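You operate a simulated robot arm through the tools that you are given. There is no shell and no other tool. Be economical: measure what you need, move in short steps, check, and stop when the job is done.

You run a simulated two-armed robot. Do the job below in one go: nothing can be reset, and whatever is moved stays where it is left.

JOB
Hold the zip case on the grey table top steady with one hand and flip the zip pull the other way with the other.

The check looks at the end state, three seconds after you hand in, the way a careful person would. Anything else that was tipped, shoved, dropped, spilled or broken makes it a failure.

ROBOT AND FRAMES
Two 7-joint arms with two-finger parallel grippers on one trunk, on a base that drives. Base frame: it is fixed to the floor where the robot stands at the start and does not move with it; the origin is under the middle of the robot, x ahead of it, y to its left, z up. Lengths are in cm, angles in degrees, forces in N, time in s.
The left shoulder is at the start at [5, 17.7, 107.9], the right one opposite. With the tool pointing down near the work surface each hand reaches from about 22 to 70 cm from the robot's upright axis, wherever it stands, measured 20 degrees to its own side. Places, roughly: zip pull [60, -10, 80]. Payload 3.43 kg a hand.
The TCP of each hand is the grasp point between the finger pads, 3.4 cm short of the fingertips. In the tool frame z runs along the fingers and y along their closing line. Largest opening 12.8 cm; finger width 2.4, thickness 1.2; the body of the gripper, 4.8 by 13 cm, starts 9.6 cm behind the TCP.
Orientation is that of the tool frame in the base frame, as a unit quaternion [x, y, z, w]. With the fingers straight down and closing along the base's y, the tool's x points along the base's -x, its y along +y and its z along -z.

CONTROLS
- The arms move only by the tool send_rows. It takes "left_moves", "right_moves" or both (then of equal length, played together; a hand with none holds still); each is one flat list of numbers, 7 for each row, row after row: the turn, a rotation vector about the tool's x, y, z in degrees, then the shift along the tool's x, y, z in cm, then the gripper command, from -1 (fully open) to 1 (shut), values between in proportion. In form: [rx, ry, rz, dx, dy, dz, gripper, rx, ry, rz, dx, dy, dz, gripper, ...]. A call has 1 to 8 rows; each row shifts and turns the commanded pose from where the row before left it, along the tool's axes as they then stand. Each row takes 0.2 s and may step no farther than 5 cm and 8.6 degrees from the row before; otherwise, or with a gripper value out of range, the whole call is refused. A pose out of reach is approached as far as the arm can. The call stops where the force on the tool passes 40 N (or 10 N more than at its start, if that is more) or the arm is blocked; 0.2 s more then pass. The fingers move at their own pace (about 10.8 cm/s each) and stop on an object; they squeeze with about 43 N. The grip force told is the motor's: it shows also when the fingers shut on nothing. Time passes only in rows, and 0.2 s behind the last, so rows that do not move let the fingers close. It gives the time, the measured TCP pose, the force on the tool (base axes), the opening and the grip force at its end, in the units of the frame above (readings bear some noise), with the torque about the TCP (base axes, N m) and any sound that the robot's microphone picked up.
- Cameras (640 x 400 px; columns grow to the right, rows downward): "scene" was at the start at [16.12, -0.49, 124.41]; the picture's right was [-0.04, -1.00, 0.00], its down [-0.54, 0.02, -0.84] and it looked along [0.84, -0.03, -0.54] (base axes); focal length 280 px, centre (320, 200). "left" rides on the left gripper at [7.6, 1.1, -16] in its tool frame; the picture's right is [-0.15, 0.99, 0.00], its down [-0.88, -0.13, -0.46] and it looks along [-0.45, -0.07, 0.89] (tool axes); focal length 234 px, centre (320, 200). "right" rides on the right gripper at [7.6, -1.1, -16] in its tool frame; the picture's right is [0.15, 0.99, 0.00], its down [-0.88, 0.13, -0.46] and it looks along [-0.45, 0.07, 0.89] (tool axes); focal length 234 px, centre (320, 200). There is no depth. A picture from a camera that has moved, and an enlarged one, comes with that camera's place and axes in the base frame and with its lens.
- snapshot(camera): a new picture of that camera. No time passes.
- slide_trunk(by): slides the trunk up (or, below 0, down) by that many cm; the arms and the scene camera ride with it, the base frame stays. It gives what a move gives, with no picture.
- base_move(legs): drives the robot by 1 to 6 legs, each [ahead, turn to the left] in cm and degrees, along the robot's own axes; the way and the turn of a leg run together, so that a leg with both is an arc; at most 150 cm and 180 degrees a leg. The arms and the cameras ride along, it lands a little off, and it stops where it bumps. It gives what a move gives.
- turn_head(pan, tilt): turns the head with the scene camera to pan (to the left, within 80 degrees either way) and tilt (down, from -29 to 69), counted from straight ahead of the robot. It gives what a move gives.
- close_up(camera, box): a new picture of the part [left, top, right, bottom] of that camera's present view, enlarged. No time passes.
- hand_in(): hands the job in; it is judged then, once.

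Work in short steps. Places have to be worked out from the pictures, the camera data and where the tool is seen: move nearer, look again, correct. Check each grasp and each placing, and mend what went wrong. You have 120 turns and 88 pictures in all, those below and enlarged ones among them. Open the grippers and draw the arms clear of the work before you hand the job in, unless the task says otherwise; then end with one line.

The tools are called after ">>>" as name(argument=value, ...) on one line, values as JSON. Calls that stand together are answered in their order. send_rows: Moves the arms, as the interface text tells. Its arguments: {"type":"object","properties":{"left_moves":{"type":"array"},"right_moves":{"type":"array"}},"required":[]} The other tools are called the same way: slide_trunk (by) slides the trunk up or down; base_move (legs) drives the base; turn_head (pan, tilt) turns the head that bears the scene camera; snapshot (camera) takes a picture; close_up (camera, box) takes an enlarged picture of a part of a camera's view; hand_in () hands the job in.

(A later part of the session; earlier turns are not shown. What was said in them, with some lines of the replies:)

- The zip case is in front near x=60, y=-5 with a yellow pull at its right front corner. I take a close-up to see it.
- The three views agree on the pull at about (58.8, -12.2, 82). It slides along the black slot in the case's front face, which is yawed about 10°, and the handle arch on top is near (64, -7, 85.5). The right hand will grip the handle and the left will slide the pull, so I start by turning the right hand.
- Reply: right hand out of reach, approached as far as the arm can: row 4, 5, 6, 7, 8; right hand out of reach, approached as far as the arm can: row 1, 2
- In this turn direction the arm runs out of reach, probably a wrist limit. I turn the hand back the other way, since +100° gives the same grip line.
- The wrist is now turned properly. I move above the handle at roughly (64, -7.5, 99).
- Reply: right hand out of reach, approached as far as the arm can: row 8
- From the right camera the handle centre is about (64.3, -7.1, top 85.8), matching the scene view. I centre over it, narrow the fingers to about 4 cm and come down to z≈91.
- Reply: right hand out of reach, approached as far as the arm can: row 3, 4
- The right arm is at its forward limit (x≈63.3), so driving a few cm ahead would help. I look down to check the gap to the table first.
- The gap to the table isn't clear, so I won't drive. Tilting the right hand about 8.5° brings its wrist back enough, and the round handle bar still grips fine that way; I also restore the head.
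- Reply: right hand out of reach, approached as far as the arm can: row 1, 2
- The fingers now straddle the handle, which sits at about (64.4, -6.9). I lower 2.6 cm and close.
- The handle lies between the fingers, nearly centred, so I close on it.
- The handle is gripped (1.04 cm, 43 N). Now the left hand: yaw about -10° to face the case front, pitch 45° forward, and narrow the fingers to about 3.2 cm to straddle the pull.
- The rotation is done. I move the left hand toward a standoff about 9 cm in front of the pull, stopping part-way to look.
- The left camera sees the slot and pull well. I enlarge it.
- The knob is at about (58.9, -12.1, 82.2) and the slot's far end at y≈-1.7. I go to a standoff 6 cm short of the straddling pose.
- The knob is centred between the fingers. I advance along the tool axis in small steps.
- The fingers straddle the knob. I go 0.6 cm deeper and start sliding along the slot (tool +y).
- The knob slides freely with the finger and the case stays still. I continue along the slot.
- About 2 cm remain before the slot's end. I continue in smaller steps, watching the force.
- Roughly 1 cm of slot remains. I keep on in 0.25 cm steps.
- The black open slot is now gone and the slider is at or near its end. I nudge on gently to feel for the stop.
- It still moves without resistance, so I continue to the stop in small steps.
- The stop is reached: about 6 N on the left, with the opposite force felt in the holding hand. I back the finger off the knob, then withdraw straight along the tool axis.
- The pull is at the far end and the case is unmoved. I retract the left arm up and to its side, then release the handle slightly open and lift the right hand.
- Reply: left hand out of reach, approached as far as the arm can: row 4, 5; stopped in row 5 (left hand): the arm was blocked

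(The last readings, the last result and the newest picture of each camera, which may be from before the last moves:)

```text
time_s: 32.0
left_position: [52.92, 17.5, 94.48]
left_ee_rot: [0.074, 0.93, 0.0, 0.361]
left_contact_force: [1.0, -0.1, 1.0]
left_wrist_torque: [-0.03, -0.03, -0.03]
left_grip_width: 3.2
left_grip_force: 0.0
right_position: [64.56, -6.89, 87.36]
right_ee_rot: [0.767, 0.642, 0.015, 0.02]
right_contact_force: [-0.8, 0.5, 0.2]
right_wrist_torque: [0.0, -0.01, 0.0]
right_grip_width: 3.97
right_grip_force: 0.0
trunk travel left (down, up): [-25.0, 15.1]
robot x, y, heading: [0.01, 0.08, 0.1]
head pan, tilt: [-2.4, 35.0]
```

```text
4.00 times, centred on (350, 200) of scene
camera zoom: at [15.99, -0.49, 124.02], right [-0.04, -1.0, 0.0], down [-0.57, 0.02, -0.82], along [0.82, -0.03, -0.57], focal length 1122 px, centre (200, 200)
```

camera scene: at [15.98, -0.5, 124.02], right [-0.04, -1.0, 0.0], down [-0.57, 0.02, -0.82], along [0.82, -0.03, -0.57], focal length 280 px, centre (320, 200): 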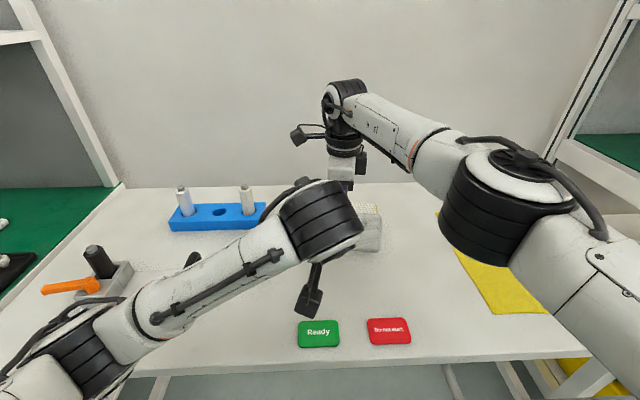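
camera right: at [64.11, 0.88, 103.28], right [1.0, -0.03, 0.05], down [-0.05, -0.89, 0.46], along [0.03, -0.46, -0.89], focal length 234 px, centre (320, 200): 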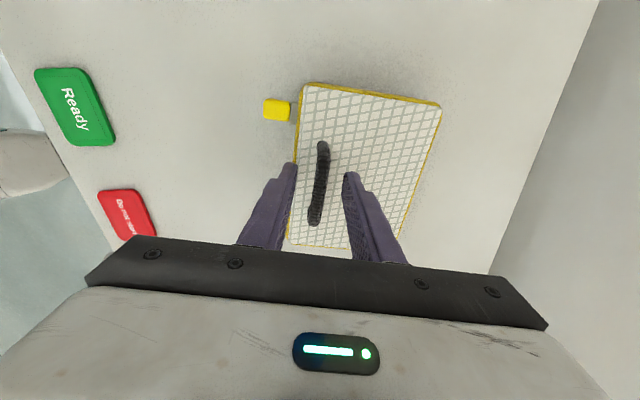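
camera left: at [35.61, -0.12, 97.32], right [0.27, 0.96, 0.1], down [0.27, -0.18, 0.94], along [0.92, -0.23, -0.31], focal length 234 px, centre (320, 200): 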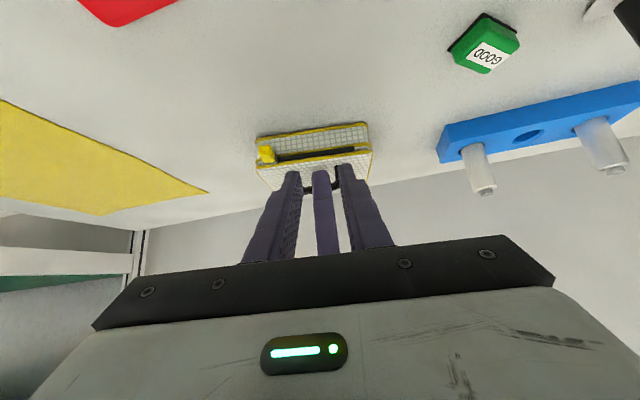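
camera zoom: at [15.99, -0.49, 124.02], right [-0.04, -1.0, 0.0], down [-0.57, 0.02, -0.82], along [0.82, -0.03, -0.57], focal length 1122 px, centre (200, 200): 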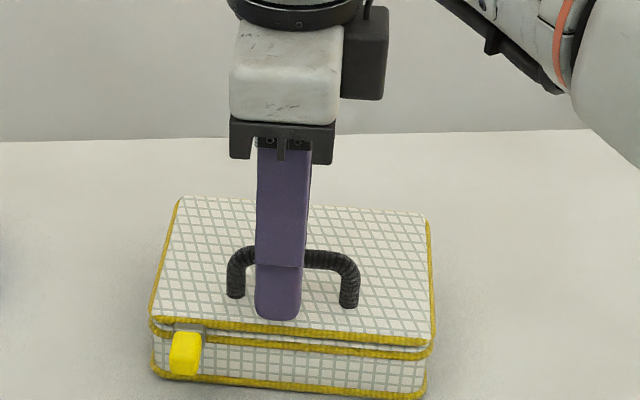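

The pull is at the left end and the handle is released. I lift the right hand straight up, then see what the left arm was blocked by.

>>> send_rows(right_moves=[0, 0, 0, 0, 0, -1, 0.375, 0, 0, 0, 0, 0, -1.5, 0.375, 0, 0, 0, 0, -0.5, -2, 0.375, 0, 0, 0, 0, -1, -2, 0.375, 0, 0, 0, 0, -2, -2, 0.375, 0, 0, 0, 0, -3, -1, 0.375])

>>> snapshot(camera="scene")

```text
time_s: 33.4
left_position: [52.87, 17.51, 94.58]
left_ee_rot: [0.074, 0.929, 0.0, 0.361]
left_contact_force: [0.1, 0.4, 0.0]
left_wrist_torque: [0.01, 0.03, 0.03]
left_grip_width: 3.19
left_grip_force: 0.1
right_position: [57.58, -5.64, 96.75]
right_ee_rot: [0.767, 0.641, 0.015, 0.019]
right_contact_force: [-0.8, 0.1, -0.3]
right_wrist_torque: [-0.02, -0.02, -0.01]
right_grip_width: 4.0
right_grip_force: 0.1
trunk travel left (down, up): [-25.0, 15.1]
robot x, y, heading: [0.08, 0.17, -0.1]
head pan, tilt: [-2.4, 35.0]
```

```text
56 pictures are left
camera scene: at [15.97, -0.5, 124.03], right [-0.04, -1.0, 0.0], down [-0.57, 0.02, -0.82], along [0.82, -0.03, -0.57], focal length 280 px, centre (320, 200)
```

scene: 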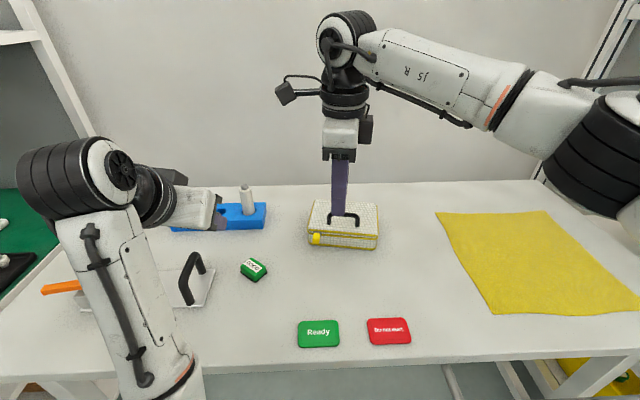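

The left arm sits in an odd posture near the clamp and the blue block, so I check around it before moving it.

>>> snapshot(camera="left")

>>> snapshot(camera="right")

```text
55 pictures are left
camera left: at [36.73, 20.59, 101.41], right [0.24, 0.96, 0.15], down [0.32, -0.23, 0.92], along [0.92, -0.18, -0.36], focal length 234 px, centre (320, 200)
```

left: 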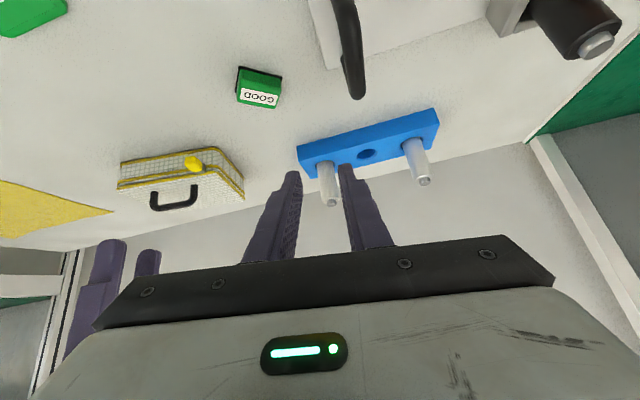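

```text
54 pictures are left
camera right: at [57.11, 2.14, 112.65], right [1.0, -0.03, 0.05], down [-0.05, -0.89, 0.46], along [0.03, -0.46, -0.89], focal length 234 px, centre (320, 200)
```

right: 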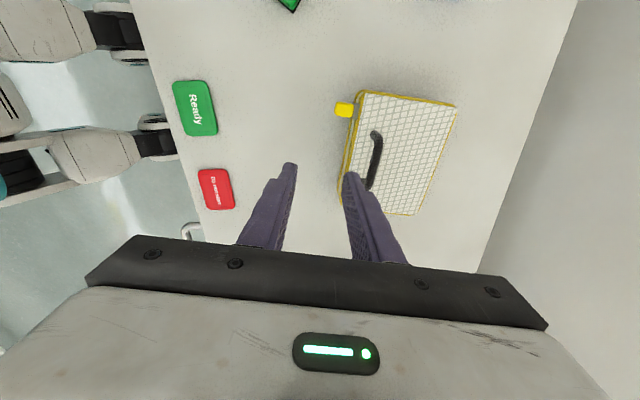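

Nothing was disturbed: the left hand hangs free above the blue block and was stopped by its joint limits. I open both grippers, moving the right hand further back, up and to its side.

>>> send_rows(right_moves=[0, 0, 0, 0, -2, -1, 0.375, 0, 0, 0, -2, -2, -1, 0, 0, 0, 0, -2, -2, 0, -0.5, 0, 0, 0, -2, -2, 0, -1, 0, 0, 0, -2, -1, 0, -1])

>>> send_rows(left_moves=[0, 0, 0, 0, 0, -1, 0.5, 0, 0, 0, 0, 0, -1, 0.2, 0, 0, 0, 0, 0, 0, -0.3, 0, 0, 0, 0, 0, 0, -1, 0, 0, 0, 0, 0, 0, -1])

>>> snapshot(camera="scene")

>>> snapshot(camera="left")

```text
time_s: 34.6
left_position: [52.96, 17.47, 94.55]
left_ee_rot: [0.075, 0.929, -0.001, 0.362]
left_contact_force: [0.6, 0.5, -0.7]
left_wrist_torque: [-0.01, 0.02, 0.01]
left_grip_width: 3.2
left_grip_force: 0.2
right_position: [47.36, -12.0, 98.62]
right_ee_rot: [0.766, 0.642, 0.015, 0.019]
right_contact_force: [-0.1, 0.1, -0.1]
right_wrist_torque: [-0.01, 0.0, 0.0]
right_grip_width: 12.8
right_grip_force: 0.1
trunk travel left (down, up): [-25.0, 15.1]
robot x, y, heading: [-0.13, -0.19, 0.4]
head pan, tilt: [-2.4, 35.0]
```

```text
time_s: 36.0
left_position: [52.42, 19.73, 94.11]
left_ee_rot: [0.066, 0.932, 0.029, 0.354]
left_contact_force: [-0.7, -0.7, 0.5]
left_wrist_torque: [-0.01, -0.02, 0.0]
left_grip_width: 12.8
left_grip_force: 0.0
left hand out of reach, approached as far as the arm can: row 2
right_position: [47.44, -11.94, 98.39]
right_ee_rot: [0.766, 0.643, 0.015, 0.019]
right_contact_force: [0.8, -0.4, 0.0]
right_wrist_torque: [0.01, 0.01, -0.03]
right_grip_width: 12.78
right_grip_force: 0.0
trunk travel left (down, up): [-25.0, 15.1]
robot x, y, heading: [0.25, -0.44, 0.1]
head pan, tilt: [-2.4, 35.0]
stopped in row 5 (left hand): the arm was blocked; the commanded pose is now the measured one
```

```text
53 pictures are left
camera scene: at [15.99, -0.48, 124.02], right [-0.04, -1.0, 0.0], down [-0.57, 0.02, -0.82], along [0.82, -0.03, -0.57], focal length 280 px, centre (320, 200)
```

scene: 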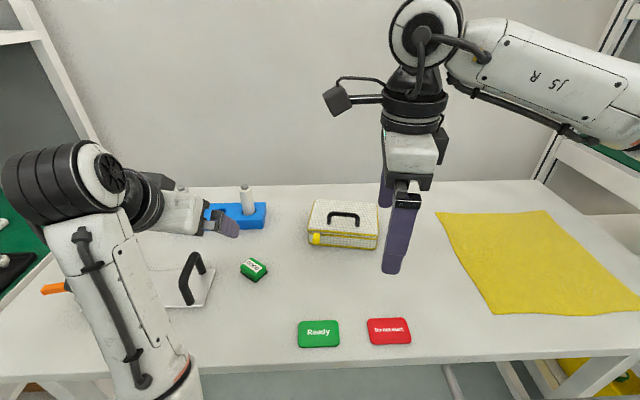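

```text
52 pictures are left
camera left: at [36.24, 22.04, 101.28], right [0.21, 0.96, 0.2], down [0.34, -0.26, 0.91], along [0.92, -0.12, -0.38], focal length 234 px, centre (320, 200)
```

left: 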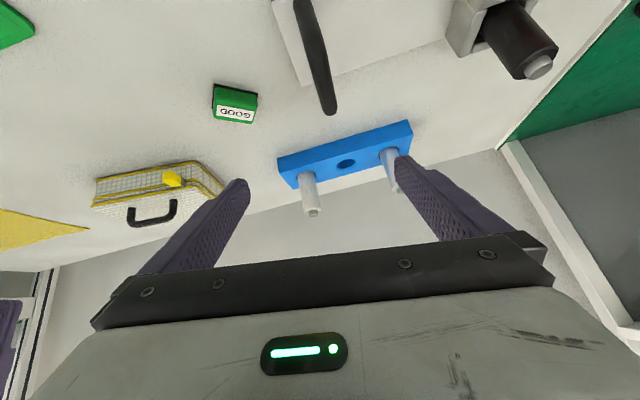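

The pull is at the left end, the case and everything else look unmoved, and both grippers are open and clear, so I hand in.

>>> hand_in()

```text
The job is handed in.
```

I held the zip case by its handle with the right hand while the left slid the zip pull to the far (left) end of its track, up against the stop. The case did not move and nothing else looked disturbed. Both grippers are open and clear of the work; the left arm stopped at its reach limit in an odd posture over the blue block, with no contact force.
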